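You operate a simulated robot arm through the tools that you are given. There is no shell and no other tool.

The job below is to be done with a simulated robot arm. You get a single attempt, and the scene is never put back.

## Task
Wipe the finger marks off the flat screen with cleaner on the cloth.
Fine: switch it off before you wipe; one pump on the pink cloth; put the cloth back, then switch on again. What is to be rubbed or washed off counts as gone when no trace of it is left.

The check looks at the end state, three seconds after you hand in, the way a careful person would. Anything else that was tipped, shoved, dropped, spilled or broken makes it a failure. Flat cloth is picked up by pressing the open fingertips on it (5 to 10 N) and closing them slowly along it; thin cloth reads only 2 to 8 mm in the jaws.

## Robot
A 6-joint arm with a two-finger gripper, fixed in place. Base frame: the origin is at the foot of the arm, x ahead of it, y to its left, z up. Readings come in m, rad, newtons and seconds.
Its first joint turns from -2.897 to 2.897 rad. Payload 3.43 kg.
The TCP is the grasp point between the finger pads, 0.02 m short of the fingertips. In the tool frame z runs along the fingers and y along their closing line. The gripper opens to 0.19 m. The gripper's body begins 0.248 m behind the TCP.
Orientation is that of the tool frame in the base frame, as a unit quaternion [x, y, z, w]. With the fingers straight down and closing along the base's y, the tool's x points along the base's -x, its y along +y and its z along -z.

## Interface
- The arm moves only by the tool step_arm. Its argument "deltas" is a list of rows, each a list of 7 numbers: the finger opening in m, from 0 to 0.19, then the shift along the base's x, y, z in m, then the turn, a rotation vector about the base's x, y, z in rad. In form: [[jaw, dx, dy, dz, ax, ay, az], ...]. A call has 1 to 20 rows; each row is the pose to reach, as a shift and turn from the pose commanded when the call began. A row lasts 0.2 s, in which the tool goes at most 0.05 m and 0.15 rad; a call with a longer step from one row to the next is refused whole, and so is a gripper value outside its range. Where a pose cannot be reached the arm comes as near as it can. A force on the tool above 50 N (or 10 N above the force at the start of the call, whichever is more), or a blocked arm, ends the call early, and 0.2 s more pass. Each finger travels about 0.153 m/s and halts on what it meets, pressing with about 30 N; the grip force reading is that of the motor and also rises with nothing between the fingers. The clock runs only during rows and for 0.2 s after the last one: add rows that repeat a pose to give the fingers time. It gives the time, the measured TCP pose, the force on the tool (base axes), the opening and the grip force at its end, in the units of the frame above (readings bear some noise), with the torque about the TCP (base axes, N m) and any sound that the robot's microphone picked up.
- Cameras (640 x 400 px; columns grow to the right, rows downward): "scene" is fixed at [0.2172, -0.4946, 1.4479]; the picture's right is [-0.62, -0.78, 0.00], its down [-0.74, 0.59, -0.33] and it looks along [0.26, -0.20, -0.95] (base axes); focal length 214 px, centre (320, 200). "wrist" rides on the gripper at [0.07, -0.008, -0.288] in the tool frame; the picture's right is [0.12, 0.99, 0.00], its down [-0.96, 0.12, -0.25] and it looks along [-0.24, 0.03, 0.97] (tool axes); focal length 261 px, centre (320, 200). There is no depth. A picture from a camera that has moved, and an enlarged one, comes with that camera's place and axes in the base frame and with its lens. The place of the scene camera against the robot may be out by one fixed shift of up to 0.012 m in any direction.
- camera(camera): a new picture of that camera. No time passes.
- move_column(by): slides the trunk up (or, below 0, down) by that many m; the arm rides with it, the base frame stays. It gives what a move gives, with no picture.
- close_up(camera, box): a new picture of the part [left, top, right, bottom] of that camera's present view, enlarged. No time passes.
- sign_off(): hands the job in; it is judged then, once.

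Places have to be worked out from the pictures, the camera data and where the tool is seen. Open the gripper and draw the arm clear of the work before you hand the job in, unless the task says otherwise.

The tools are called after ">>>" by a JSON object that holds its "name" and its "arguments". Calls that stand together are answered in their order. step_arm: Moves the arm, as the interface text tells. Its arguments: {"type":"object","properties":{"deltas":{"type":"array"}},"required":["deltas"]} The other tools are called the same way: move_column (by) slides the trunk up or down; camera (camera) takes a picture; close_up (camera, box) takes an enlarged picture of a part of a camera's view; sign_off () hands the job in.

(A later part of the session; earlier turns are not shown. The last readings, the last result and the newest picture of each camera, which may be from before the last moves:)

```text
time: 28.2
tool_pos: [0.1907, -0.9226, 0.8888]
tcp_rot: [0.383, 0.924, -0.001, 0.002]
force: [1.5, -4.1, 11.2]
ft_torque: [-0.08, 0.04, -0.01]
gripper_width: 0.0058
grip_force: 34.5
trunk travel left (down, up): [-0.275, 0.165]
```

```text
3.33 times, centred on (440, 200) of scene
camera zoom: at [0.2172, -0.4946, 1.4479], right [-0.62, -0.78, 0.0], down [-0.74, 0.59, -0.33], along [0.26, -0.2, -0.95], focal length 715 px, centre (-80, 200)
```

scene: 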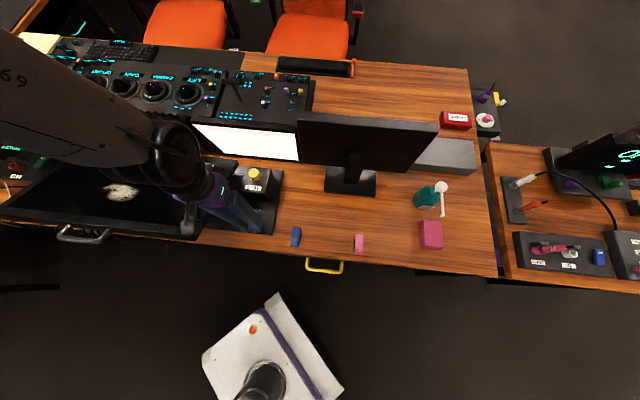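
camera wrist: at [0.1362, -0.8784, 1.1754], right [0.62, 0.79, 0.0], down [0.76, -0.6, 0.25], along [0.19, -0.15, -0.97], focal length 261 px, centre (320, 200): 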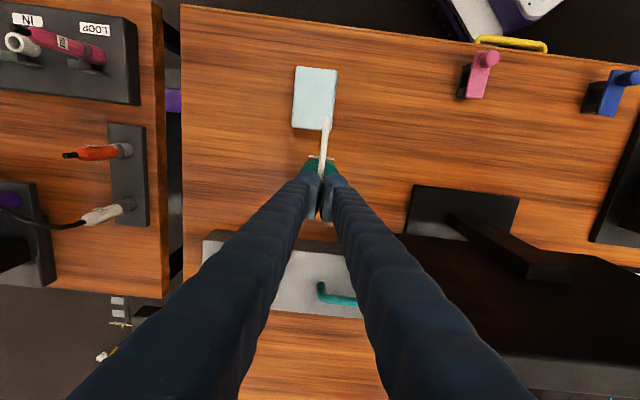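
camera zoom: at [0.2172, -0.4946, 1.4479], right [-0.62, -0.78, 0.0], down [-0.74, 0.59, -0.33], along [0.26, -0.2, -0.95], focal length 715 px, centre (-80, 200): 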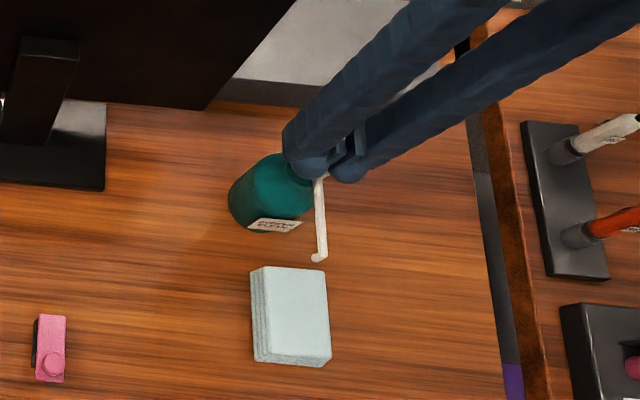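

One row was too long, so nothing moved; I repeat the lift with shorter steps.

>>> {"name": "step_arm", "arguments": {"deltas": [[0.0, 0, 0, 0.03, 0, 0, 0], [0.0, 0, 0, 0.07, 0, 0, 0], [0.0, 0, 0, 0.11, 0, 0, 0], [0.0, 0, 0, 0.15, 0, 0, 0], [0.0, -0.03, 0.03, 0.15, 0, 0, 0], [0.03, -0.06, 0.06, 0.15, 0, 0, 0], [0.06, -0.09, 0.085, 0.15, 0, 0, 0], [0.1, -0.105, 0.09, 0.15, 0, 0, 0], [0.14, -0.105, 0.09, 0.15, 0, 0, 0], [0.14, -0.105, 0.09, 0.15, 0, 0, 0]]}}

>>> {"name": "camera", "arguments": {"camera": "wrist"}}

>>> {"name": "close_up", "arguments": {"camera": "wrist", "box": [260, 110, 380, 230]}}

>>> {"name": "close_up", "arguments": {"camera": "scene", "box": [380, 140, 500, 260]}}

```text
time: 30.4
tool_pos: [0.0853, -0.8323, 1.0362]
tcp_rot: [0.383, 0.924, 0.0, 0.0]
force: [-0.2, 0.7, 0.3]
ft_torque: [0.0, 0.0, 0.02]
gripper_width: 0.1402
grip_force: 0.1
trunk travel left (down, up): [-0.275, 0.165]
```

```text
taken
camera wrist: at [0.0311, -0.7884, 1.3244], right [0.62, 0.79, 0.0], down [0.76, -0.6, 0.25], along [0.19, -0.15, -0.97], focal length 261 px, centre (320, 200)
```

wrist: 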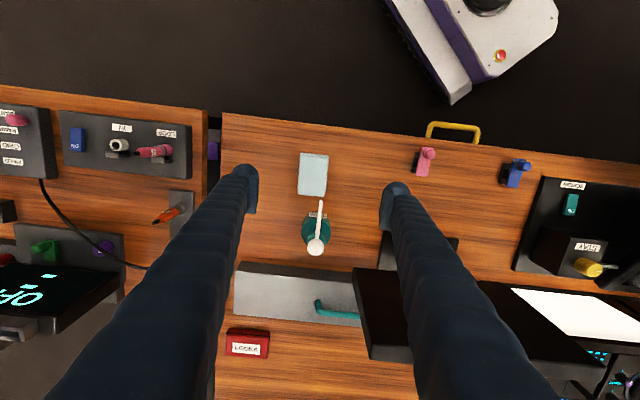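

```text
3.33 times, centred on (320, 170) of wrist
camera zoom: at [0.0311, -0.7884, 1.3244], right [0.62, 0.79, 0.0], down [0.76, -0.6, 0.25], along [0.19, -0.15, -0.97], focal length 869 px, centre (320, 300)
```

zoom: 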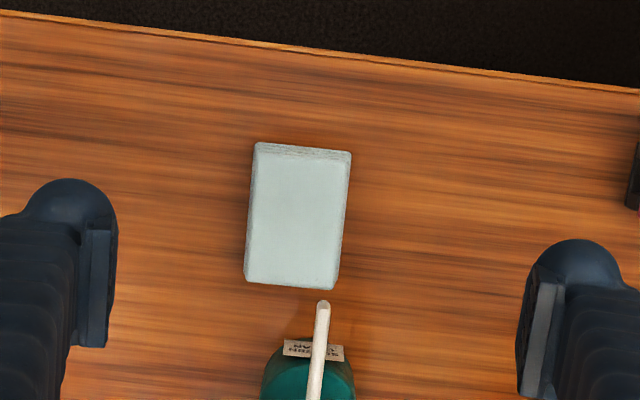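

```text
3.33 times, centred on (440, 200) of scene
camera zoom: at [0.2172, -0.4946, 1.4479], right [-0.62, -0.78, 0.0], down [-0.74, 0.59, -0.33], along [0.26, -0.2, -0.95], focal length 715 px, centre (-80, 200)
```

zoom: 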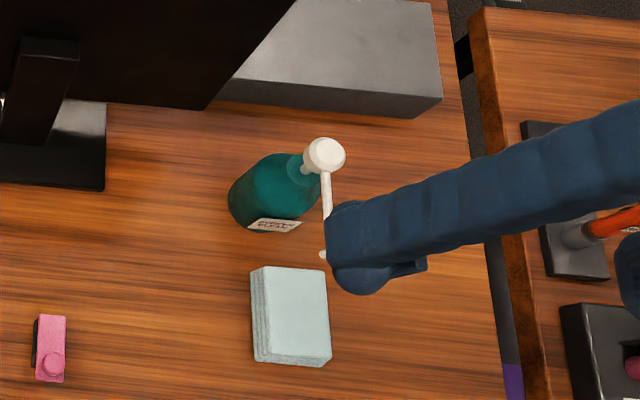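

The pump released, the cloth is wet (pale), and the bottle still stands. The pad is centred at about (0.0887,-0.852); I come down with the open fingers straddling it, slightly to the near side to stay clear of the nozzle.

>>> {"name": "step_arm", "arguments": {"deltas": [[0.12, -0.0008, -0.0155, -0.03, 0, 0, 0], [0.12, -0.0008, -0.0155, -0.08, 0, 0, 0], [0.12, -0.0008, -0.0155, -0.13, 0, 0, 0], [0.12, -0.0008, -0.0155, -0.18, 0, 0, 0], [0.12, -0.0008, -0.0155, -0.22, 0, 0, 0], [0.12, -0.0008, -0.0155, -0.25, 0, 0, 0], [0.12, -0.0008, -0.0155, -0.25, 0, 0, 0]]}}

>>> {"name": "camera", "arguments": {"camera": "wrist"}}

>>> {"name": "close_up", "arguments": {"camera": "scene", "box": [380, 160, 500, 280]}}

```text
time: 32.0
tool_pos: [0.0838, -0.8483, 0.7861]
tcp_rot: [0.383, 0.924, 0.0, 0.0]
force: [0.2, 0.4, 0.1]
ft_torque: [0.04, 0.02, 0.0]
gripper_width: 0.12
grip_force: 0.0
trunk travel left (down, up): [-0.275, 0.165]
```

```text
taken
camera wrist: at [0.0293, -0.8047, 1.0745], right [0.62, 0.79, 0.0], down [0.76, -0.6, 0.25], along [0.19, -0.15, -0.97], focal length 261 px, centre (320, 200)
```

wrist: 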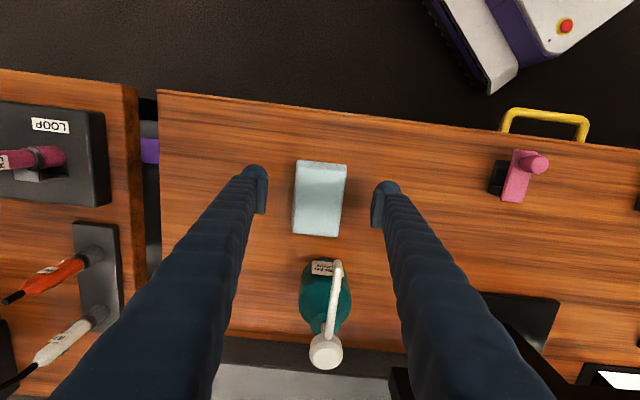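

```text
3.33 times, centred on (440, 220) of scene
camera zoom: at [0.2172, -0.4946, 1.4479], right [-0.62, -0.78, 0.0], down [-0.74, 0.59, -0.33], along [0.26, -0.2, -0.95], focal length 715 px, centre (-80, 133)
```

zoom: 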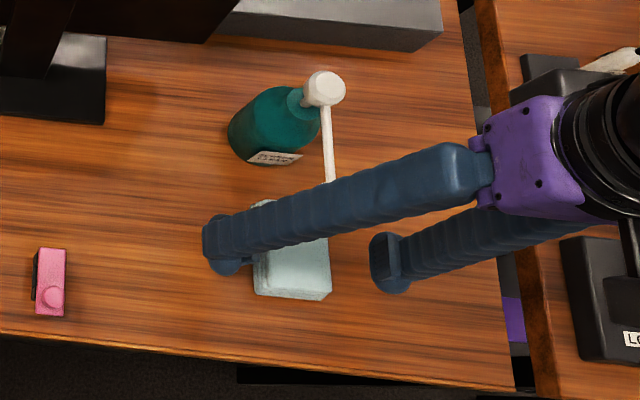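

The fingers straddle the pad. I lower gently until the tips touch the desk.

>>> {"name": "step_arm", "arguments": {"deltas": [[0.12, 0, 0, -0.006, 0, 0, 0], [0.12, 0, 0, -0.012, 0, 0, 0], [0.12, 0, 0, -0.016, 0, 0, 0], [0.12, 0, 0, -0.02, 0, 0, 0]]}}

>>> {"name": "close_up", "arguments": {"camera": "scene", "box": [400, 190, 480, 260]}}

```text
time: 33.0
tool_pos: [0.0846, -0.8479, 0.766]
tcp_rot: [0.383, 0.924, 0.0, 0.0]
force: [0.5, 0.2, 0.0]
ft_torque: [0.01, 0.01, 0.03]
gripper_width: 0.1199
grip_force: 0.1
trunk travel left (down, up): [-0.275, 0.165]
```

```text
5.71 times, centred on (440, 225) of scene
camera zoom: at [0.2172, -0.4946, 1.4479], right [-0.62, -0.78, 0.0], down [-0.74, 0.59, -0.33], along [0.26, -0.2, -0.95], focal length 1226 px, centre (-366, 57)
```

zoom: 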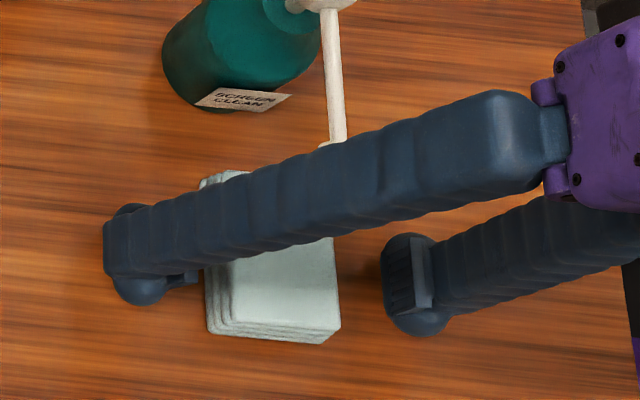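

Not touching yet at tip z≈0.746. Continuing down in 3 mm rows.

>>> {"name": "step_arm", "arguments": {"deltas": [[0.12, 0, 0, -0.003, 0, 0, 0], [0.12, 0, 0, -0.006, 0, 0, 0], [0.12, 0, 0, -0.009, 0, 0, 0]]}}

```text
time: 33.8
tool_pos: [0.0841, -0.8475, 0.758]
tcp_rot: [0.383, 0.924, -0.001, 0.0]
force: [0.3, -0.6, 0.2]
ft_torque: [0.0, 0.01, 0.01]
gripper_width: 0.12
grip_force: 0.0
trunk travel left (down, up): [-0.275, 0.165]
```

Still free at tip z≈0.738.

>>> {"name": "step_arm", "arguments": {"deltas": [[0.12, 0, 0, -0.003, 0, 0, 0], [0.12, 0, 0, -0.006, 0, 0, 0]]}}

```text
time: 34.4
tool_pos: [0.0846, -0.8489, 0.756]
tcp_rot: [0.382, 0.924, -0.002, 0.001]
force: [-5.6, 0.1, 29.0]
ft_torque: [1.5, -1.44, 0.43]
gripper_width: 0.1199
grip_force: 0.4
trunk travel left (down, up): [-0.275, 0.165]
```

The tips touch the desk at z≈0.736. I raise to leave ~6 mm under the tips, then close slowly on the pad's sides.

>>> {"name": "step_arm", "arguments": {"deltas": [[0.12, 0, 0, 0.011, 0, 0, 0], [0.12, 0, 0, 0.011, 0, 0, 0]]}}

>>> {"name": "step_arm", "arguments": {"deltas": [[0.11, 0, 0, 0, 0, 0, 0], [0.1, 0, 0, 0, 0, 0, 0], [0.09, 0, 0, 0, 0, 0, 0], [0.08, 0, 0, 0, 0, 0, 0], [0.072, 0, 0, 0, 0, 0, 0], [0.065, 0, 0, 0, 0, 0, 0], [0.06, 0, 0, 0, 0, 0, 0], [0.055, 0, 0, 0, 0, 0, 0]]}}

>>> {"name": "camera", "arguments": {"camera": "wrist"}}

>>> {"name": "close_up", "arguments": {"camera": "scene", "box": [400, 190, 480, 260]}}

```text
time: 35.0
tool_pos: [0.0847, -0.8479, 0.7626]
tcp_rot: [0.383, 0.924, 0.001, -0.001]
force: [-0.1, 0.3, 0.9]
ft_torque: [0.03, 0.01, -0.01]
gripper_width: 0.1201
grip_force: 0.1
trunk travel left (down, up): [-0.275, 0.165]
```

```text
time: 36.8
tool_pos: [0.0839, -0.8492, 0.7619]
tcp_rot: [0.383, 0.924, 0.001, 0.0]
force: [0.3, 0.4, 1.3]
ft_torque: [0.0, -0.04, -0.03]
gripper_width: 0.0632
grip_force: 30.3
trunk travel left (down, up): [-0.275, 0.165]
```

```text
taken
camera wrist: at [0.0303, -0.8044, 1.0506], right [0.62, 0.79, 0.0], down [0.76, -0.6, 0.25], along [0.19, -0.15, -0.97], focal length 261 px, centre (320, 200)
```

wrist: 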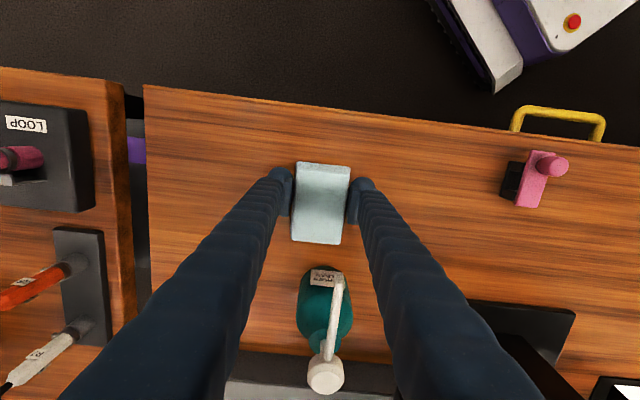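

```text
5.71 times, centred on (440, 225) of scene
camera zoom: at [0.2172, -0.4946, 1.4479], right [-0.62, -0.78, 0.0], down [-0.74, 0.59, -0.33], along [0.26, -0.2, -0.95], focal length 1226 px, centre (-366, 57)
```

zoom: 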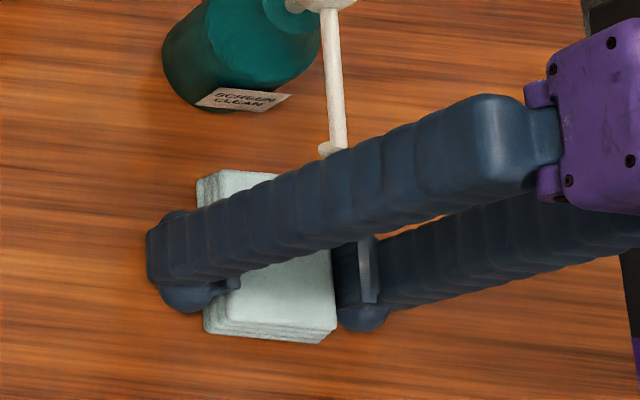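

The pad is held at 63 mm, 30 N. I lift it 12 mm, slide it out from under the nozzle toward the robot, then raise it.

>>> {"name": "step_arm", "arguments": {"deltas": [[0.05, 0, 0, 0.006, 0, 0, 0], [0.05, 0, 0, 0.014, 0, 0, 0], [0.05, -0.012, 0.012, 0.016, 0, 0, 0], [0.05, -0.03, 0.03, 0.02, 0, 0, 0], [0.05, -0.05, 0.05, 0.024, 0, 0, 0], [0.05, -0.07, 0.07, 0.03, 0, 0, 0], [0.05, -0.07, 0.07, 0.06, 0, 0, 0], [0.05, -0.07, 0.07, 0.1, 0, 0, 0], [0.05, -0.07, 0.07, 0.1, 0, 0, 0]]}}

>>> {"name": "camera", "arguments": {"camera": "wrist"}}

>>> {"name": "close_up", "arguments": {"camera": "scene", "box": [360, 150, 520, 290]}}

```text
time: 38.8
tool_pos: [0.0154, -0.7776, 0.8629]
tcp_rot: [0.383, 0.924, 0.0, 0.0]
force: [-0.1, 0.9, -0.8]
ft_torque: [-0.07, 0.0, 0.02]
gripper_width: 0.0633
grip_force: 30.0
trunk travel left (down, up): [-0.275, 0.165]
```

```text
taken
camera wrist: at [-0.04, -0.7333, 1.1501], right [0.62, 0.79, 0.0], down [0.76, -0.6, 0.25], along [0.19, -0.15, -0.97], focal length 261 px, centre (320, 200)
```

wrist: 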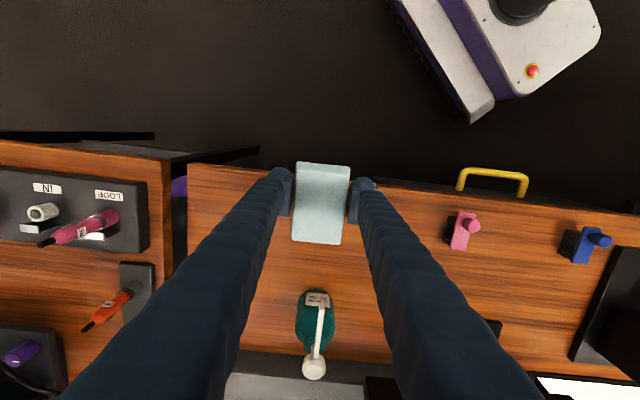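

```text
2.86 times, centred on (440, 220) of scene
camera zoom: at [0.2172, -0.4946, 1.4479], right [-0.62, -0.78, 0.0], down [-0.74, 0.59, -0.33], along [0.26, -0.2, -0.95], focal length 613 px, centre (-23, 143)
```

zoom: 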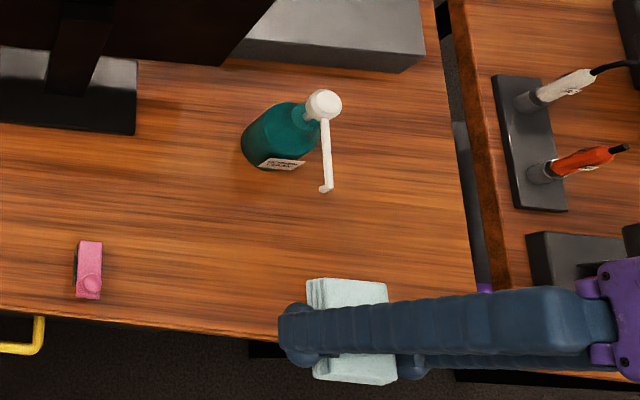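

The pad is securely held and the desk beneath is clean. I raise and carry it along the near side toward the flat screen.

>>> {"name": "step_arm", "arguments": {"deltas": [[0.05, 0, 0, 0.045, 0, 0, 0], [0.05, 0, 0, 0.09, 0, 0, 0], [0.05, 0, 0, 0.135, 0, 0, 0], [0.05, 0, 0, 0.18, 0, 0, 0], [0.05, 0, 0, 0.22, 0, 0, 0]]}}

>>> {"name": "step_arm", "arguments": {"deltas": [[0.05, 0.0321, 0.0321, 0, 0, 0, 0], [0.05, 0.0642, 0.0642, 0, 0, 0, 0], [0.05, 0.0963, 0.0963, 0, 0, 0, 0], [0.05, 0.1284, 0.1284, 0, 0, 0, 0], [0.05, 0.1605, 0.1605, 0, 0, 0, 0], [0.05, 0.1926, 0.1926, 0, 0, 0, 0], [0.05, 0.2247, 0.2247, 0, 0, 0, 0], [0.05, 0.2568, 0.2568, 0, 0, 0, 0], [0.05, 0.2889, 0.2889, 0, 0, 0, 0], [0.05, 0.321, 0.321, 0, 0, 0, 0], [0.05, 0.3531, 0.3531, 0, 0, 0, 0], [0.05, 0.3852, 0.3852, 0, 0, 0, 0], [0.05, 0.4173, 0.4173, 0, 0, 0, 0], [0.05, 0.4494, 0.4494, 0, 0, 0, 0], [0.05, 0.4815, 0.4815, 0, 0, 0, 0], [0.05, 0.5136, 0.5136, 0, 0, 0, 0], [0.05, 0.5457, 0.5457, 0, 0, 0, 0], [0.05, 0.5778, 0.5778, 0, 0, 0, 0], [0.05, 0.6099, 0.6099, 0, 0, 0, 0], [0.05, 0.642, 0.642, 0, 0, 0, 0]]}}

>>> {"name": "camera", "arguments": {"camera": "wrist"}}

```text
time: 40.0
tool_pos: [0.0148, -0.779, 1.084]
tcp_rot: [0.382, 0.924, 0.0, 0.001]
force: [0.3, -0.2, 0.5]
ft_torque: [-0.01, 0.03, 0.01]
gripper_width: 0.0637
grip_force: 29.9
trunk travel left (down, up): [-0.275, 0.165]
```

```text
time: 44.2
tool_pos: [0.6582, -0.1348, 1.081]
tcp_rot: [0.382, 0.924, -0.001, -0.002]
force: [0.2, -0.8, -0.1]
ft_torque: [-0.01, 0.06, 0.01]
gripper_width: 0.0633
grip_force: 29.8
trunk travel left (down, up): [-0.275, 0.165]
```

```text
taken
camera wrist: at [0.604, -0.0909, 1.3687], right [0.62, 0.79, 0.0], down [0.76, -0.6, 0.25], along [0.19, -0.15, -0.97], focal length 261 px, centre (320, 200)
```

wrist: 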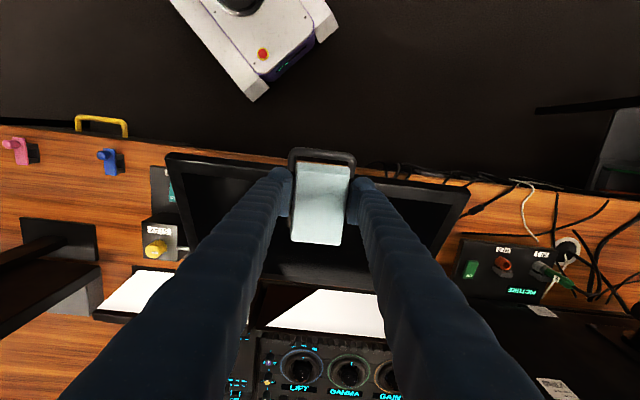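

The pad is over the near bezel. I move out above the smudge and tilt the tool ~19° about the desk direction so the pad lies parallel to the sloping screen.

>>> {"name": "step_arm", "arguments": {"deltas": [[0.05, 0.02, -0.02, 0, 0.0592, 0.0592, 0], [0.05, 0.04, -0.04, 0, 0.1185, 0.1185, 0], [0.05, 0.06, -0.06, -0.01, 0.1777, 0.1777, 0], [0.05, 0.0806, -0.0806, -0.03, 0.2369, 0.2369, 0], [0.05, 0.0806, -0.0806, -0.07, 0.2369, 0.2369, 0], [0.05, 0.0806, -0.0806, -0.09, 0.2369, 0.2369, 0], [0.05, 0.0806, -0.0806, -0.09, 0.2369, 0.2369, 0]]}}

>>> {"name": "camera", "arguments": {"camera": "wrist"}}

>>> {"name": "camera", "arguments": {"camera": "scene"}}

>>> {"name": "close_up", "arguments": {"camera": "scene", "box": [0, 130, 260, 260]}}

```text
time: 45.8
tool_pos: [0.7375, -0.2179, 0.993]
tcp_rot: [0.377, 0.911, 0.064, -0.154]
force: [-0.2, -0.5, -0.2]
ft_torque: [0.05, -0.05, -0.02]
gripper_width: 0.0632
grip_force: 30.1
trunk travel left (down, up): [-0.275, 0.165]
```

```text
taken
camera wrist: at [0.7532, -0.2435, 1.2873], right [0.62, 0.78, 0.04], down [0.78, -0.62, -0.08], along [-0.04, 0.08, -1.0], focal length 261 px, centre (320, 200)
```

wrist: 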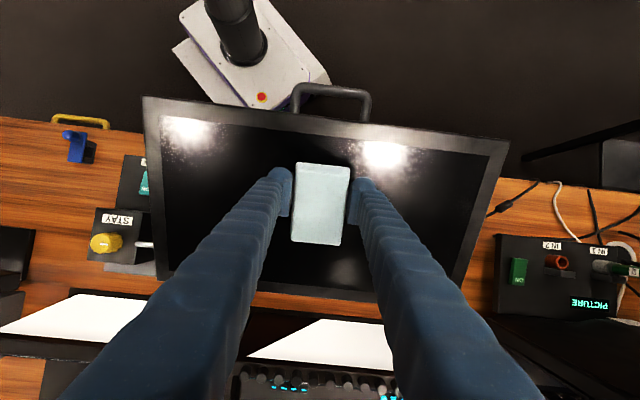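

```text
taken
```

scene: 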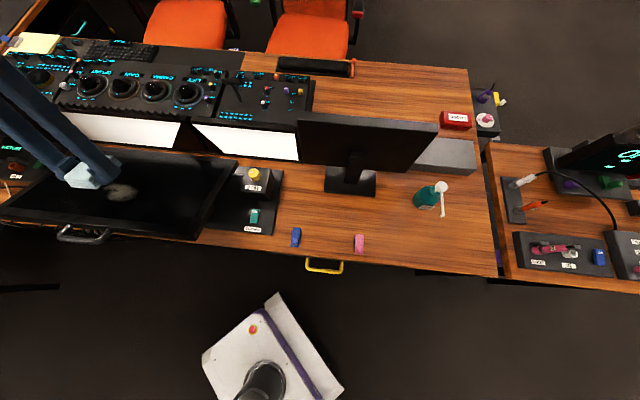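

```text
2.46 times, centred on (130, 195) of scene
camera zoom: at [0.2172, -0.4946, 1.4479], right [-0.62, -0.78, 0.0], down [-0.74, 0.59, -0.33], along [0.26, -0.2, -0.95], focal length 528 px, centre (788, 212)
```

zoom: 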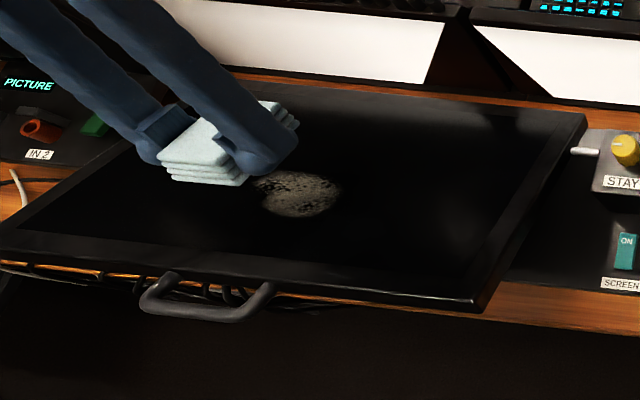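

The pad looks parallel to the screen, about 7 cm above it. I approach along the screen normal to ~1.5 cm.

>>> {"name": "step_arm", "arguments": {"deltas": [[0.05, -0.0047, 0.0047, -0.0189, 0, 0, 0], [0.05, -0.0093, 0.0093, -0.0378, 0, 0, 0], [0.05, -0.0128, 0.0128, -0.0519, 0, 0, 0], [0.05, -0.0128, 0.0128, -0.0519, 0, 0, 0]]}}

>>> {"name": "close_up", "arguments": {"camera": "scene", "box": [30, 140, 190, 250]}}

>>> {"name": "camera", "arguments": {"camera": "wrist"}}

```text
time: 46.8
tool_pos: [0.7238, -0.2043, 0.9401]
tcp_rot: [0.377, 0.911, 0.064, -0.154]
force: [-0.2, 0.9, 0.7]
ft_torque: [0.03, -0.02, 0.01]
gripper_width: 0.0634
grip_force: 30.2
trunk travel left (down, up): [-0.275, 0.165]
```

```text
3.64 times, centred on (110, 195) of scene
camera zoom: at [0.2172, -0.4946, 1.4479], right [-0.62, -0.78, 0.0], down [-0.74, 0.59, -0.33], along [0.26, -0.2, -0.95], focal length 780 px, centre (1084, 218)
```

zoom: 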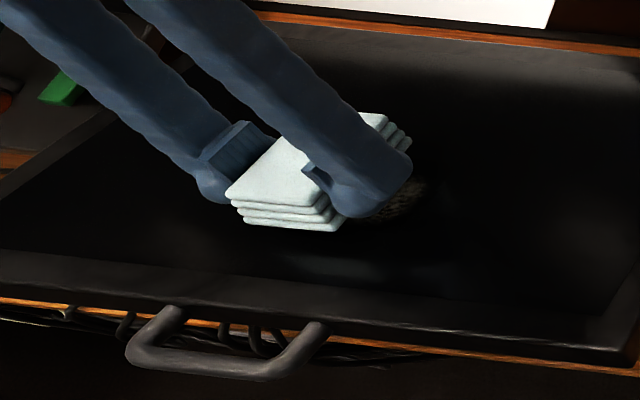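

```text
taken
camera wrist: at [0.7405, -0.2301, 1.2351], right [0.62, 0.78, 0.04], down [0.78, -0.62, -0.08], along [-0.04, 0.08, -1.0], focal length 261 px, centre (320, 200)
```

wrist: 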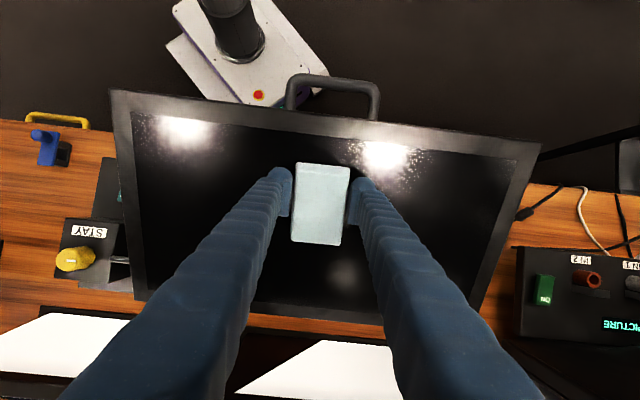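

About 1.5 cm remains. I approach in small steps along the normal until the force rises.

>>> {"name": "step_arm", "arguments": {"deltas": [[0.05, -0.0009, 0.0009, -0.0038, 0, 0, 0], [0.05, -0.0019, 0.0019, -0.0076, 0, 0, 0], [0.05, -0.0026, 0.0026, -0.0104, 0, 0, 0]]}}

```text
time: 47.6
tool_pos: [0.7226, -0.2002, 0.9293]
tcp_rot: [0.377, 0.911, 0.063, -0.153]
force: [-0.1, 0.0, -0.3]
ft_torque: [0.0, -0.03, 0.01]
gripper_width: 0.0635
grip_force: 30.4
trunk travel left (down, up): [-0.275, 0.165]
```

>>> {"name": "step_arm", "arguments": {"deltas": [[0.05, -0.0006, 0.0006, -0.0024, 0, 0, 0], [0.05, -0.0012, 0.0012, -0.0048, 0, 0, 0]]}}

>>> {"name": "close_up", "arguments": {"camera": "scene", "box": [60, 150, 160, 230]}}

```text
time: 48.2
tool_pos: [0.7217, -0.2004, 0.9277]
tcp_rot: [0.378, 0.911, 0.064, -0.152]
force: [4.3, -3.3, 14.2]
ft_torque: [0.4, 0.35, -0.03]
gripper_width: 0.0633
grip_force: 29.6
trunk travel left (down, up): [-0.275, 0.165]
```

```text
5.00 times, centred on (110, 190) of scene
camera zoom: at [0.2172, -0.4946, 1.4479], right [-0.62, -0.78, 0.0], down [-0.74, 0.59, -0.33], along [0.26, -0.2, -0.95], focal length 1072 px, centre (1370, 250)
```

zoom: 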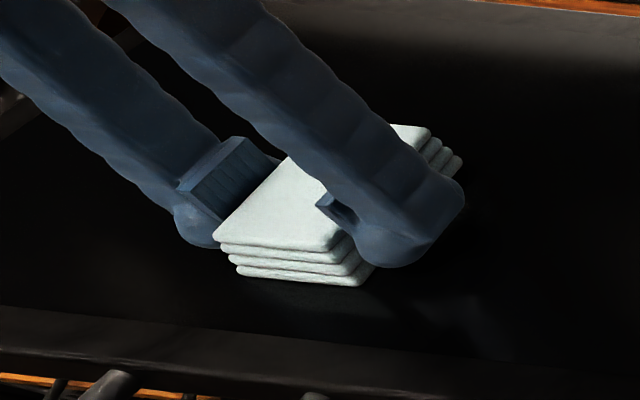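

Contact at 15 N, with force direction ~20.8° and torque showing the pad's near edge touches first. I add ~2° tilt, and read again.

>>> {"name": "step_arm", "arguments": {"deltas": [[0.05, 0, 0, 0, 0.014, 0.014, 0], [0.05, 0, 0, 0, 0.028, 0.028, 0], [0.05, 0, 0, 0, 0.028, 0.028, 0]]}}

```text
time: 49.0
tool_pos: [0.7215, -0.2005, 0.9251]
tcp_rot: [0.376, 0.907, 0.072, -0.173]
force: [5.9, -4.4, 9.7]
ft_torque: [0.26, 0.24, -0.05]
gripper_width: 0.0636
grip_force: 29.7
trunk travel left (down, up): [-0.275, 0.165]
```

Still biased to the near edge (~3 cm). I add ~2.4° more tilt to find where the torque balances.

>>> {"name": "step_arm", "arguments": {"deltas": [[0.05, 0, 0, 0, 0.015, 0.015, 0], [0.05, 0, 0, 0, 0.03, 0.03, 0], [0.05, 0, 0, 0, 0.03, 0.03, 0]]}}

```text
time: 49.8
tool_pos: [0.7217, -0.1998, 0.9257]
tcp_rot: [0.374, 0.904, 0.079, -0.191]
force: [0.9, -1.8, 8.9]
ft_torque: [-0.36, -0.34, -0.02]
gripper_width: 0.063
grip_force: 29.5
trunk travel left (down, up): [-0.275, 0.165]
```

Now it's on the far edge, so the balance is near 22.5°. I set that and press slightly more.

>>> {"name": "step_arm", "arguments": {"deltas": [[0.05, 0, 0, 0, -0.012, -0.012, 0], [0.05, -0.0002, 0.0002, -0.0005, -0.014, -0.014, 0], [0.05, -0.0002, 0.0002, -0.0005, -0.014, -0.014, 0]]}}

```text
time: 50.6
tool_pos: [0.7211, -0.1992, 0.9253]
tcp_rot: [0.375, 0.906, 0.075, -0.183]
force: [0.8, -0.1, -0.6]
ft_torque: [0.0, 0.02, -0.02]
gripper_width: 0.0634
grip_force: 29.7
trunk travel left (down, up): [-0.275, 0.165]
```

No contact at this tilt, so the pad hovers just off the glass nearly parallel. I lower along the normal by ~3 mm.

>>> {"name": "step_arm", "arguments": {"deltas": [[0.05, -0.0004, 0.0004, -0.0014, 0, 0, 0], [0.05, -0.0008, 0.0008, -0.0028, 0, 0, 0], [0.05, -0.0008, 0.0008, -0.0028, 0, 0, 0]]}}

```text
time: 51.4
tool_pos: [0.7213, -0.199, 0.9241]
tcp_rot: [0.375, 0.906, 0.076, -0.181]
force: [8.5, -7.3, 25.5]
ft_torque: [-0.03, 0.11, 0.04]
gripper_width: 0.0631
grip_force: 29.9
trunk travel left (down, up): [-0.275, 0.165]
```

Flat contact now: 28 N along the normal with near-zero torque, so the screen tilt is ~22.6°. I ease off ~0.8 mm and wipe with strokes along the screen over the smudge.

>>> {"name": "step_arm", "arguments": {"deltas": [[0.05, 0.0208, 0.0074, -0.0031, 0, 0, 0], [0.05, 0.035, 0.0216, -0.0031, 0, 0, 0], [0.05, 0.0491, 0.0357, -0.0031, 0, 0, 0], [0.05, 0.0633, 0.0499, -0.0031, 0, 0, 0], [0.05, 0.0491, 0.0357, -0.0031, 0, 0, 0], [0.05, 0.035, 0.0216, -0.0031, 0, 0, 0], [0.05, 0.0208, 0.0074, -0.0031, 0, 0, 0], [0.05, 0.0067, -0.0067, -0.0031, 0, 0, 0], [0.05, -0.0074, -0.0208, -0.0031, 0, 0, 0], [0.05, -0.0216, -0.035, -0.0031, 0, 0, 0], [0.05, -0.0357, -0.0491, -0.0031, 0, 0, 0], [0.05, -0.0499, -0.0633, -0.0031, 0, 0, 0], [0.05, -0.0368, -0.0764, -0.0108, 0, 0, 0], [0.05, -0.0226, -0.0622, -0.0108, 0, 0, 0], [0.05, -0.0085, -0.0481, -0.0108, 0, 0, 0], [0.05, 0.0057, -0.0339, -0.0108, 0, 0, 0], [0.05, 0.0198, -0.0198, -0.0108, 0, 0, 0], [0.05, 0.0339, -0.0057, -0.0108, 0, 0, 0], [0.05, 0.0481, 0.0085, -0.0108, 0, 0, 0], [0.05, 0.0622, 0.0226, -0.0108, 0, 0, 0]]}}

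>>> {"name": "close_up", "arguments": {"camera": "scene", "box": [0, 130, 260, 260]}}

>>> {"name": "camera", "arguments": {"camera": "wrist"}}

```text
time: 55.6
tool_pos: [0.7816, -0.1753, 0.9098]
tcp_rot: [0.375, 0.906, 0.075, -0.183]
force: [1.9, -1.7, 7.5]
ft_torque: [-0.15, 0.01, 0.04]
gripper_width: 0.0633
grip_force: 29.8
trunk travel left (down, up): [-0.275, 0.165]
```

```text
2.46 times, centred on (130, 195) of scene
camera zoom: at [0.2172, -0.4946, 1.4479], right [-0.62, -0.78, 0.0], down [-0.74, 0.59, -0.33], along [0.26, -0.2, -0.95], focal length 528 px, centre (788, 212)
```

zoom: 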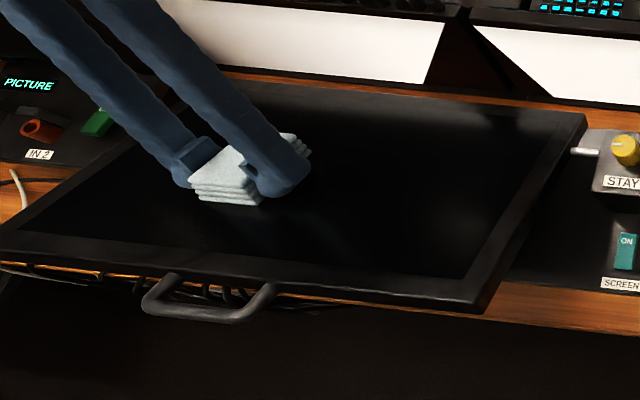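

```text
taken
camera wrist: at [0.8103, -0.2149, 1.2029], right [0.62, 0.78, 0.05], down [0.78, -0.61, -0.15], along [-0.08, 0.13, -0.99], focal length 261 px, centre (320, 200)
```

wrist: 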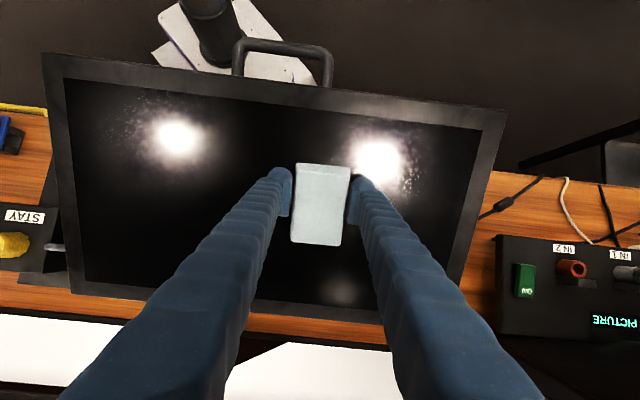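

The smudge looks gone in the scene view. I zoom in on the glare zones to see whether the speckle there is residue or just reflection.

>>> {"name": "close_up", "arguments": {"camera": "wrist", "box": [50, 60, 290, 210]}}

>>> {"name": "close_up", "arguments": {"camera": "wrist", "box": [330, 90, 510, 220]}}

>>> {"name": "close_up", "arguments": {"camera": "scene", "box": [50, 150, 190, 240]}}

```text
2.67 times, centred on (170, 135) of wrist
camera zoom: at [0.8103, -0.2149, 1.2029], right [0.62, 0.78, 0.05], down [0.78, -0.61, -0.15], along [-0.08, 0.13, -0.99], focal length 695 px, centre (720, 373)
```

zoom: 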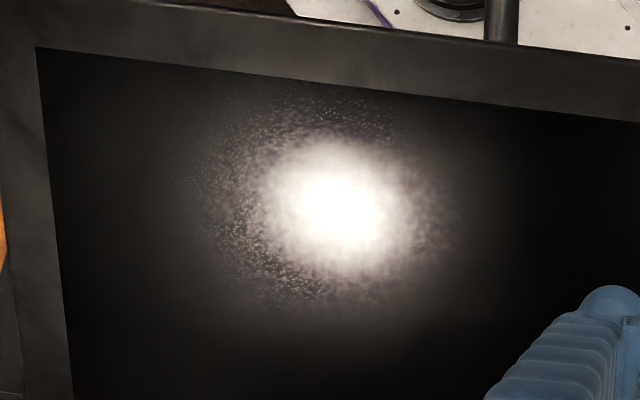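

```text
3.08 times, centred on (420, 155) of wrist
camera zoom: at [0.8103, -0.2149, 1.2029], right [0.62, 0.78, 0.05], down [0.78, -0.61, -0.15], along [-0.08, 0.13, -0.99], focal length 802 px, centre (12, 338)
```

zoom: 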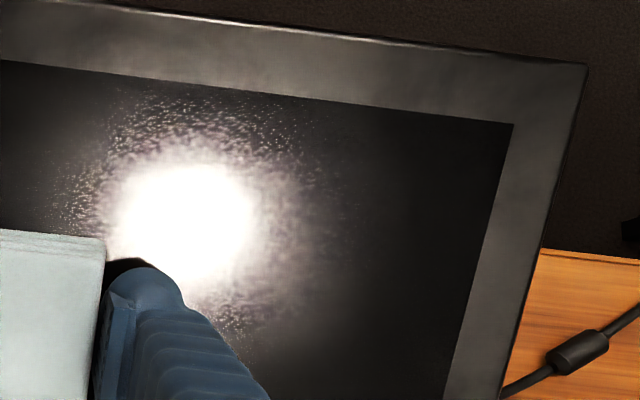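

```text
4.44 times, centred on (120, 195) of scene
camera zoom: at [0.2172, -0.4946, 1.4479], right [-0.62, -0.78, 0.0], down [-0.74, 0.59, -0.33], along [0.26, -0.2, -0.95], focal length 953 px, centre (1209, 222)
```

zoom: 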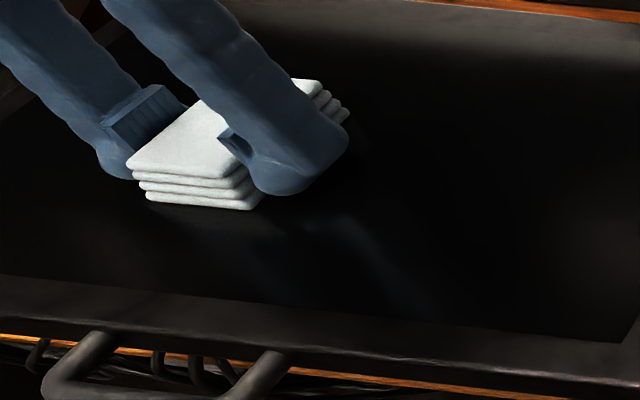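

The speckle is the same ring around every lamp reflection, so it's just glare. I add strokes over the near part and centre again, then lift off along the normal.

>>> {"name": "step_arm", "arguments": {"deltas": [[0.05, -0.0144, 0.0144, 0.0085, 0, 0, 0], [0.05, -0.0294, 0.0294, 0.0173, 0, 0, 0], [0.05, -0.0435, 0.0153, 0.0173, 0, 0, 0], [0.05, -0.0577, 0.0011, 0.0173, 0, 0, 0], [0.05, -0.0718, -0.013, 0.0173, 0, 0, 0], [0.05, -0.086, -0.0272, 0.0173, 0, 0, 0], [0.05, -0.1001, -0.0413, 0.0173, 0, 0, 0], [0.05, -0.1143, -0.0555, 0.0173, 0, 0, 0], [0.05, -0.1284, -0.0696, 0.0173, 0, 0, 0], [0.05, -0.1121, -0.0859, 0.0077, 0, 0, 0], [0.05, -0.098, -0.0718, 0.0077, 0, 0, 0], [0.05, -0.0838, -0.0576, 0.0077, 0, 0, 0], [0.05, -0.0697, -0.0435, 0.0077, 0, 0, 0], [0.05, -0.0555, -0.0293, 0.0077, 0, 0, 0], [0.05, -0.0414, -0.0152, 0.0077, 0, 0, 0], [0.05, -0.0272, -0.001, 0.0077, 0, 0, 0], [0.05, -0.0131, 0.0131, 0.0077, 0, 0, 0]]}}

>>> {"name": "step_arm", "arguments": {"deltas": [[0.05, 0.0054, -0.0054, 0.0185, 0, 0, 0], [0.05, 0.0163, -0.0163, 0.0554, 0, 0, 0], [0.05, 0.0272, -0.0272, 0.0923, 0, 0, 0], [0.05, 0.0272, -0.0272, 0.14, 0, 0, 0], [0.05, 0.0272, -0.0272, 0.19, 0, 0, 0], [0.05, 0.0272, -0.0272, 0.19, 0, 0, 0]]}}

>>> {"name": "camera", "arguments": {"camera": "wrist"}}

>>> {"name": "close_up", "arguments": {"camera": "scene", "box": [0, 130, 260, 260]}}

```text
time: 59.2
tool_pos: [0.7695, -0.1629, 0.9178]
tcp_rot: [0.375, 0.906, 0.075, -0.183]
force: [0.1, 0.3, 0.3]
ft_torque: [-0.02, 0.01, 0.02]
gripper_width: 0.0635
grip_force: 30.1
trunk travel left (down, up): [-0.275, 0.165]
```

```text
time: 60.6
tool_pos: [0.7965, -0.1891, 1.1095]
tcp_rot: [0.375, 0.906, 0.075, -0.183]
force: [0.4, 0.1, -0.8]
ft_torque: [0.02, 0.05, 0.01]
gripper_width: 0.0634
grip_force: 30.2
trunk travel left (down, up): [-0.275, 0.165]
```

```text
taken
camera wrist: at [0.8256, -0.2285, 1.4011], right [0.62, 0.78, 0.05], down [0.78, -0.61, -0.15], along [-0.09, 0.13, -0.99], focal length 261 px, centre (320, 200)
```

wrist: 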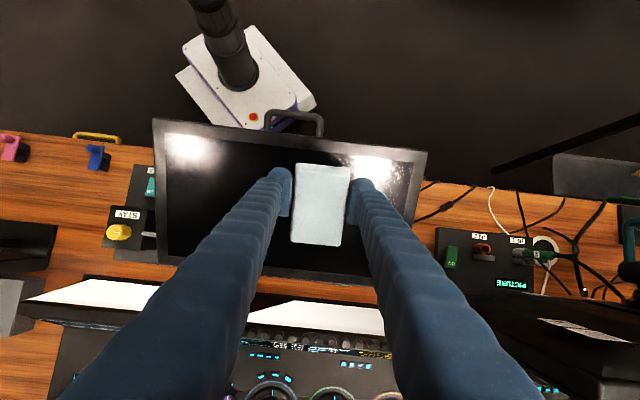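

```text
2.46 times, centred on (130, 195) of scene
camera zoom: at [0.2172, -0.4946, 1.4479], right [-0.62, -0.78, 0.0], down [-0.74, 0.59, -0.33], along [0.26, -0.2, -0.95], focal length 528 px, centre (788, 212)
```

zoom: 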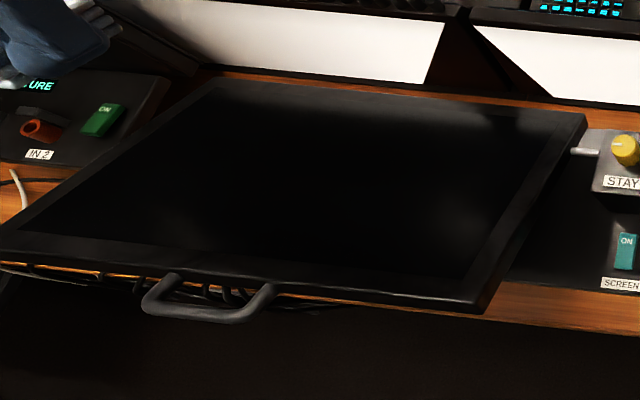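

The screen appears clean. I zoom in further on the wiped zone for any faint trace before leaving.

>>> {"name": "close_up", "arguments": {"camera": "scene", "box": [70, 165, 170, 225]}}

>>> {"name": "close_up", "arguments": {"camera": "scene", "box": [100, 170, 150, 210]}}

>>> {"name": "close_up", "arguments": {"camera": "wrist", "box": [150, 110, 440, 290]}}

```text
6.40 times, centred on (120, 195) of scene
camera zoom: at [0.2172, -0.4946, 1.4479], right [-0.62, -0.78, 0.0], down [-0.74, 0.59, -0.33], along [0.26, -0.2, -0.95], focal length 1373 px, centre (1600, 232)
```

zoom: 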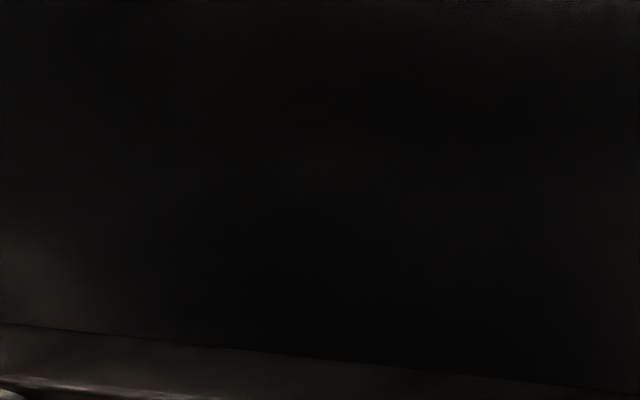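

```text
10.00 times, centred on (125, 190) of scene
camera zoom: at [0.2172, -0.4946, 1.4479], right [-0.62, -0.78, 0.0], down [-0.74, 0.59, -0.33], along [0.26, -0.2, -0.95], focal length 2145 px, centre (2270, 300)
```

zoom: 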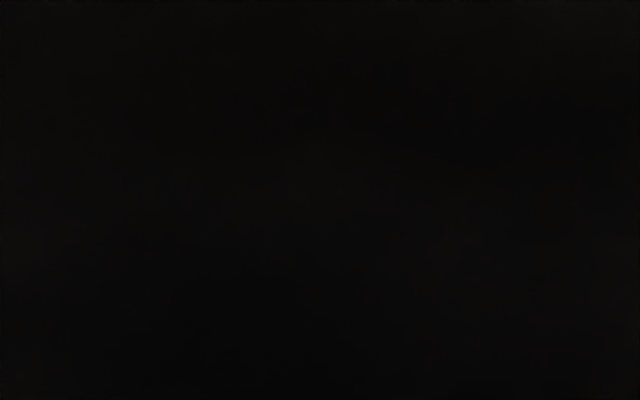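

```text
2.21 times, centred on (295, 200) of wrist
camera zoom: at [0.8256, -0.2285, 1.4011], right [0.62, 0.78, 0.05], down [0.78, -0.61, -0.15], along [-0.09, 0.13, -0.99], focal length 575 px, centre (375, 200)
```

zoom: 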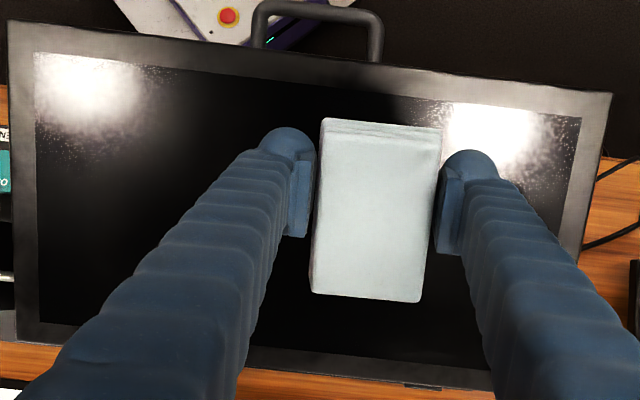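

No trace is left. I untilt and retrace the path back along the near side of the desk to the cloth's place.

>>> {"name": "step_arm", "arguments": {"deltas": [[0.05, -0.0193, 0.0193, 0, -0.0562, -0.0562, 0], [0.05, -0.0386, 0.0386, 0, -0.1124, -0.1124, 0], [0.05, -0.0578, 0.0578, 0, -0.1685, -0.1685, 0], [0.05, -0.0771, 0.0771, 0, -0.2247, -0.2247, 0], [0.05, -0.0964, 0.0964, 0, -0.2809, -0.2809, 0], [0.05, -0.0964, 0.0964, 0, -0.2809, -0.2809, 0]]}}

>>> {"name": "step_arm", "arguments": {"deltas": [[0.05, -0.0342, -0.0342, 0, 0, 0, 0], [0.05, -0.0684, -0.0684, 0, 0, 0, 0], [0.05, -0.1026, -0.1026, 0, 0, 0, 0], [0.05, -0.1368, -0.1368, 0, 0, 0, 0], [0.05, -0.171, -0.171, 0, 0, 0, 0], [0.05, -0.2052, -0.2052, 0, 0, 0, 0], [0.05, -0.2394, -0.2394, 0, 0, 0, 0], [0.05, -0.2736, -0.2736, 0, 0, 0, 0], [0.05, -0.3078, -0.3078, 0, 0, 0, 0], [0.05, -0.342, -0.342, 0, 0, 0, 0], [0.05, -0.3762, -0.3762, 0, 0, 0, 0], [0.05, -0.4104, -0.4104, 0, 0, 0, 0], [0.05, -0.4446, -0.4446, 0, 0, 0, 0], [0.05, -0.4788, -0.4788, 0, 0, 0, 0], [0.05, -0.513, -0.513, 0, 0, 0, 0], [0.05, -0.5472, -0.5472, 0, 0, 0, 0], [0.05, -0.5814, -0.5814, 0, 0, 0, 0], [0.05, -0.6156, -0.6156, 0, 0, 0, 0], [0.05, -0.6498, -0.6498, 0, 0, 0, 0], [0.05, -0.6848, -0.6848, 0, 0, 0, 0]]}}

>>> {"name": "camera", "arguments": {"camera": "wrist"}}

>>> {"name": "close_up", "arguments": {"camera": "scene", "box": [0, 130, 260, 260]}}

```text
time: 62.0
tool_pos: [0.7014, -0.0938, 1.1087]
tcp_rot: [0.383, 0.924, 0.0, 0.0]
force: [0.4, -0.5, -0.5]
ft_torque: [-0.08, 0.08, -0.03]
gripper_width: 0.0634
grip_force: 30.2
trunk travel left (down, up): [-0.275, 0.165]
```

```text
time: 66.2
tool_pos: [0.014, -0.7796, 1.1092]
tcp_rot: [0.383, 0.924, 0.0, 0.0]
force: [-0.5, -0.4, -1.1]
ft_torque: [0.01, -0.09, 0.01]
gripper_width: 0.0636
grip_force: 30.2
trunk travel left (down, up): [-0.275, 0.165]
```

```text
taken
camera wrist: at [-0.0408, -0.7365, 1.3965], right [0.62, 0.79, 0.0], down [0.76, -0.6, 0.25], along [0.2, -0.15, -0.97], focal length 261 px, centre (320, 200)
```

wrist: 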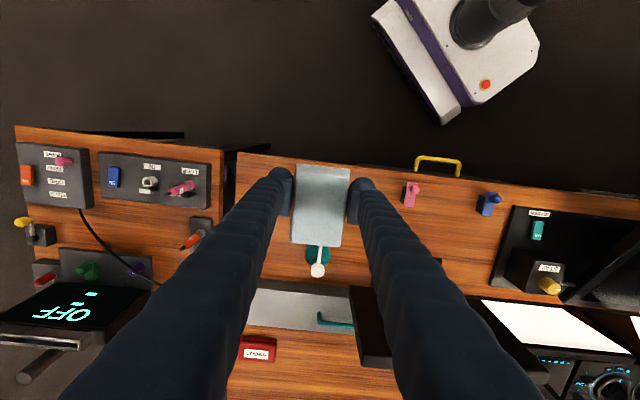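

```text
2.46 times, centred on (130, 195) of scene
camera zoom: at [0.2172, -0.4946, 1.4479], right [-0.62, -0.78, 0.0], down [-0.74, 0.59, -0.33], along [0.26, -0.2, -0.95], focal length 528 px, centre (788, 212)
```

zoom: 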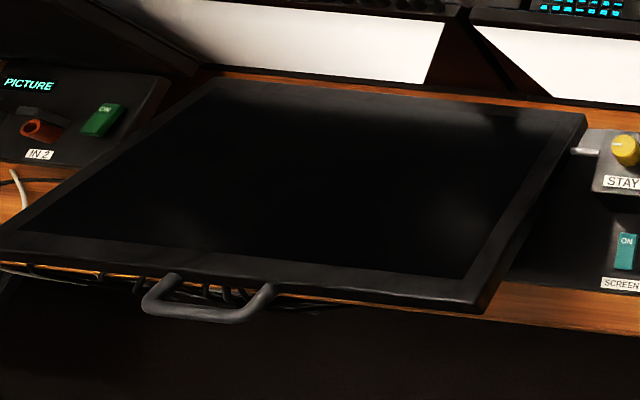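

I'm back at the near side with the pad. I lower to just above desk height, then will slide it in under the nozzle.

>>> {"name": "step_arm", "arguments": {"deltas": [[0.05, 0, 0, -0.045, 0, 0, 0], [0.05, 0, 0, -0.09, 0, 0, 0], [0.05, 0, 0, -0.135, 0, 0, 0], [0.05, 0, 0, -0.18, 0, 0, 0], [0.05, 0, 0, -0.225, 0, 0, 0], [0.05, 0, 0, -0.27, 0, 0, 0], [0.05, 0, 0, -0.31, 0, 0, 0], [0.05, 0.0, 0.0, -0.322, 0, 0, 0], [0.05, 0.02, -0.0195, -0.326, 0, 0, 0], [0.05, 0.045, -0.043, -0.328, 0, 0, 0], [0.05, 0.0705, -0.0683, -0.328, 0, 0, 0], [0.05, 0.0705, -0.0683, -0.328, 0, 0, 0]]}}

>>> {"name": "camera", "arguments": {"camera": "wrist"}}

>>> {"name": "close_up", "arguments": {"camera": "scene", "box": [400, 190, 480, 260]}}

```text
time: 68.8
tool_pos: [0.0867, -0.848, 0.78]
tcp_rot: [0.383, 0.924, 0.0, 0.001]
force: [0.2, -0.4, -0.2]
ft_torque: [0.05, 0.02, -0.03]
gripper_width: 0.0635
grip_force: 29.9
trunk travel left (down, up): [-0.275, 0.165]
```

```text
taken
camera wrist: at [0.0322, -0.8042, 1.0682], right [0.62, 0.79, 0.0], down [0.76, -0.6, 0.25], along [0.19, -0.15, -0.97], focal length 261 px, centre (320, 200)
```

wrist: 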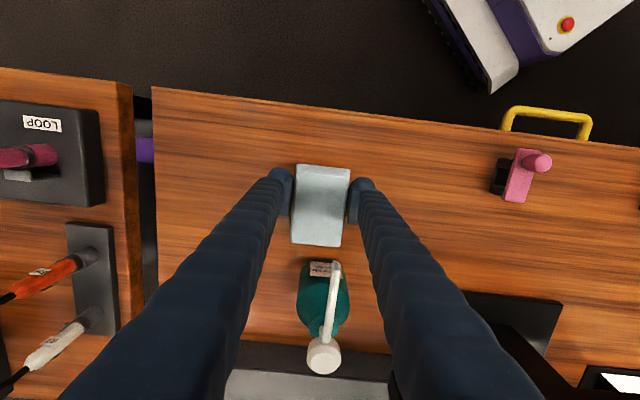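

```text
5.71 times, centred on (440, 225) of scene
camera zoom: at [0.2172, -0.4946, 1.4479], right [-0.62, -0.78, 0.0], down [-0.74, 0.59, -0.33], along [0.26, -0.2, -0.95], focal length 1226 px, centre (-366, 57)
```

zoom: 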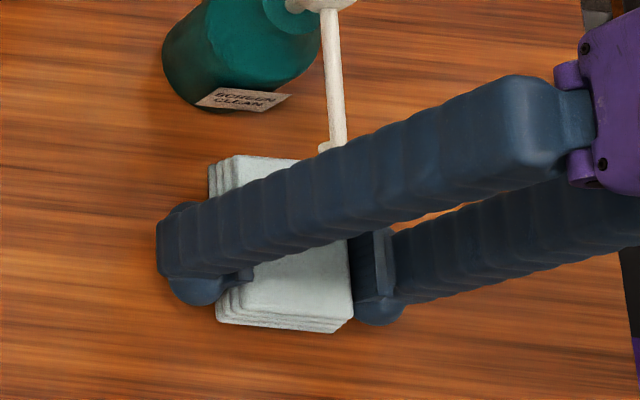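

I correct by ~3 mm and lower the pad onto the desk gently.

>>> {"name": "step_arm", "arguments": {"deltas": [[0.05, -0.003, 0.0015, -0.006, 0, 0, 0], [0.05, -0.003, 0.0015, -0.012, 0, 0, 0], [0.05, -0.003, 0.0015, -0.015, 0, 0, 0]]}}

```text
time: 69.6
tool_pos: [0.0824, -0.8467, 0.7664]
tcp_rot: [0.383, 0.924, 0.0, 0.0]
force: [-0.6, 0.0, 0.3]
ft_torque: [0.0, 0.0, 0.0]
gripper_width: 0.0633
grip_force: 30.0
trunk travel left (down, up): [-0.275, 0.165]
```

>>> {"name": "step_arm", "arguments": {"deltas": [[0.05, 0, 0, -0.002, 0, 0, 0], [0.05, 0, 0, -0.004, 0, 0, 0]]}}

```text
time: 70.2
tool_pos: [0.0825, -0.8455, 0.7611]
tcp_rot: [0.382, 0.924, 0.0, -0.001]
force: [-0.4, -0.5, -0.4]
ft_torque: [-0.01, 0.02, 0.0]
gripper_width: 0.0634
grip_force: 30.1
trunk travel left (down, up): [-0.275, 0.165]
```

Still no contact; the pad probably slid up a little in the grip while wiping. I lower a little further.

>>> {"name": "step_arm", "arguments": {"deltas": [[0.05, 0, 0, -0.0015, 0, 0, 0], [0.05, 0, 0, -0.003, 0, 0, 0]]}}

```text
time: 70.8
tool_pos: [0.0831, -0.8467, 0.7609]
tcp_rot: [0.383, 0.924, -0.001, 0.0]
force: [0.1, 3.3, 14.7]
ft_torque: [0.42, 0.19, -0.01]
gripper_width: 0.0633
grip_force: 30.2
trunk travel left (down, up): [-0.275, 0.165]
```

The pad rests on the desk. I open the fingers and rise straight up, then look.

>>> {"name": "step_arm", "arguments": {"deltas": [[0.066, 0, 0, 0.001, 0, 0, 0], [0.075, 0, 0, 0.001, 0, 0, 0], [0.09, 0, 0, 0.001, 0, 0, 0], [0.11, 0, 0, 0.001, 0, 0, 0], [0.12, 0, 0, 0.001, 0, 0, 0], [0.12, 0, 0, 0.03, 0, 0, 0], [0.12, 0, 0, 0.08, 0, 0, 0], [0.12, 0, 0, 0.13, 0, 0, 0], [0.12, 0, 0, 0.18, 0, 0, 0], [0.12, 0, 0, 0.23, 0, 0, 0], [0.14, 0, 0, 0.275, 0, 0, 0], [0.14, 0, 0, 0.275, 0, 0, 0]]}}

>>> {"name": "close_up", "arguments": {"camera": "wrist", "box": [260, 110, 380, 230]}}

>>> {"name": "close_up", "arguments": {"camera": "scene", "box": [380, 140, 500, 260]}}

```text
time: 73.4
tool_pos: [0.0821, -0.844, 1.0355]
tcp_rot: [0.383, 0.924, 0.0, 0.0]
force: [0.4, 0.4, 0.8]
ft_torque: [-0.03, -0.01, 0.0]
gripper_width: 0.14
grip_force: 0.1
trunk travel left (down, up): [-0.275, 0.165]
```

```text
3.33 times, centred on (320, 170) of wrist
camera zoom: at [0.0278, -0.8002, 1.3229], right [0.62, 0.79, 0.0], down [0.76, -0.6, 0.25], along [0.19, -0.15, -0.97], focal length 869 px, centre (320, 300)
```

zoom: 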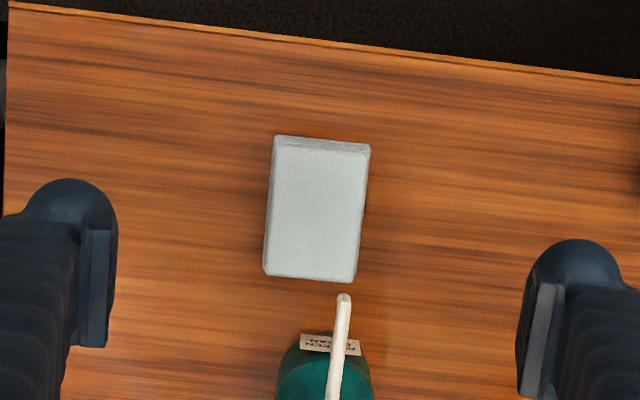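

```text
3.33 times, centred on (440, 200) of scene
camera zoom: at [0.2172, -0.4946, 1.4479], right [-0.62, -0.78, 0.0], down [-0.74, 0.59, -0.33], along [0.26, -0.2, -0.95], focal length 715 px, centre (-80, 200)
```

zoom: 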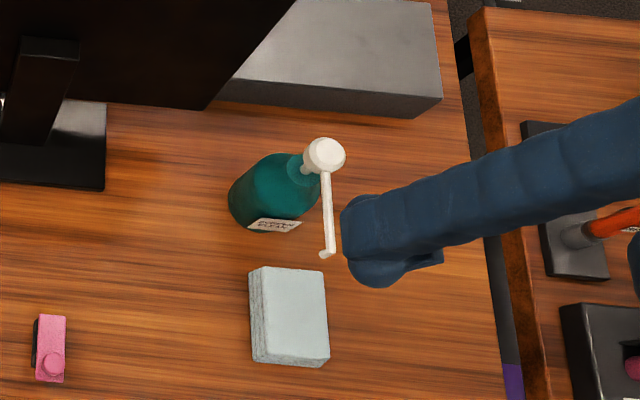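

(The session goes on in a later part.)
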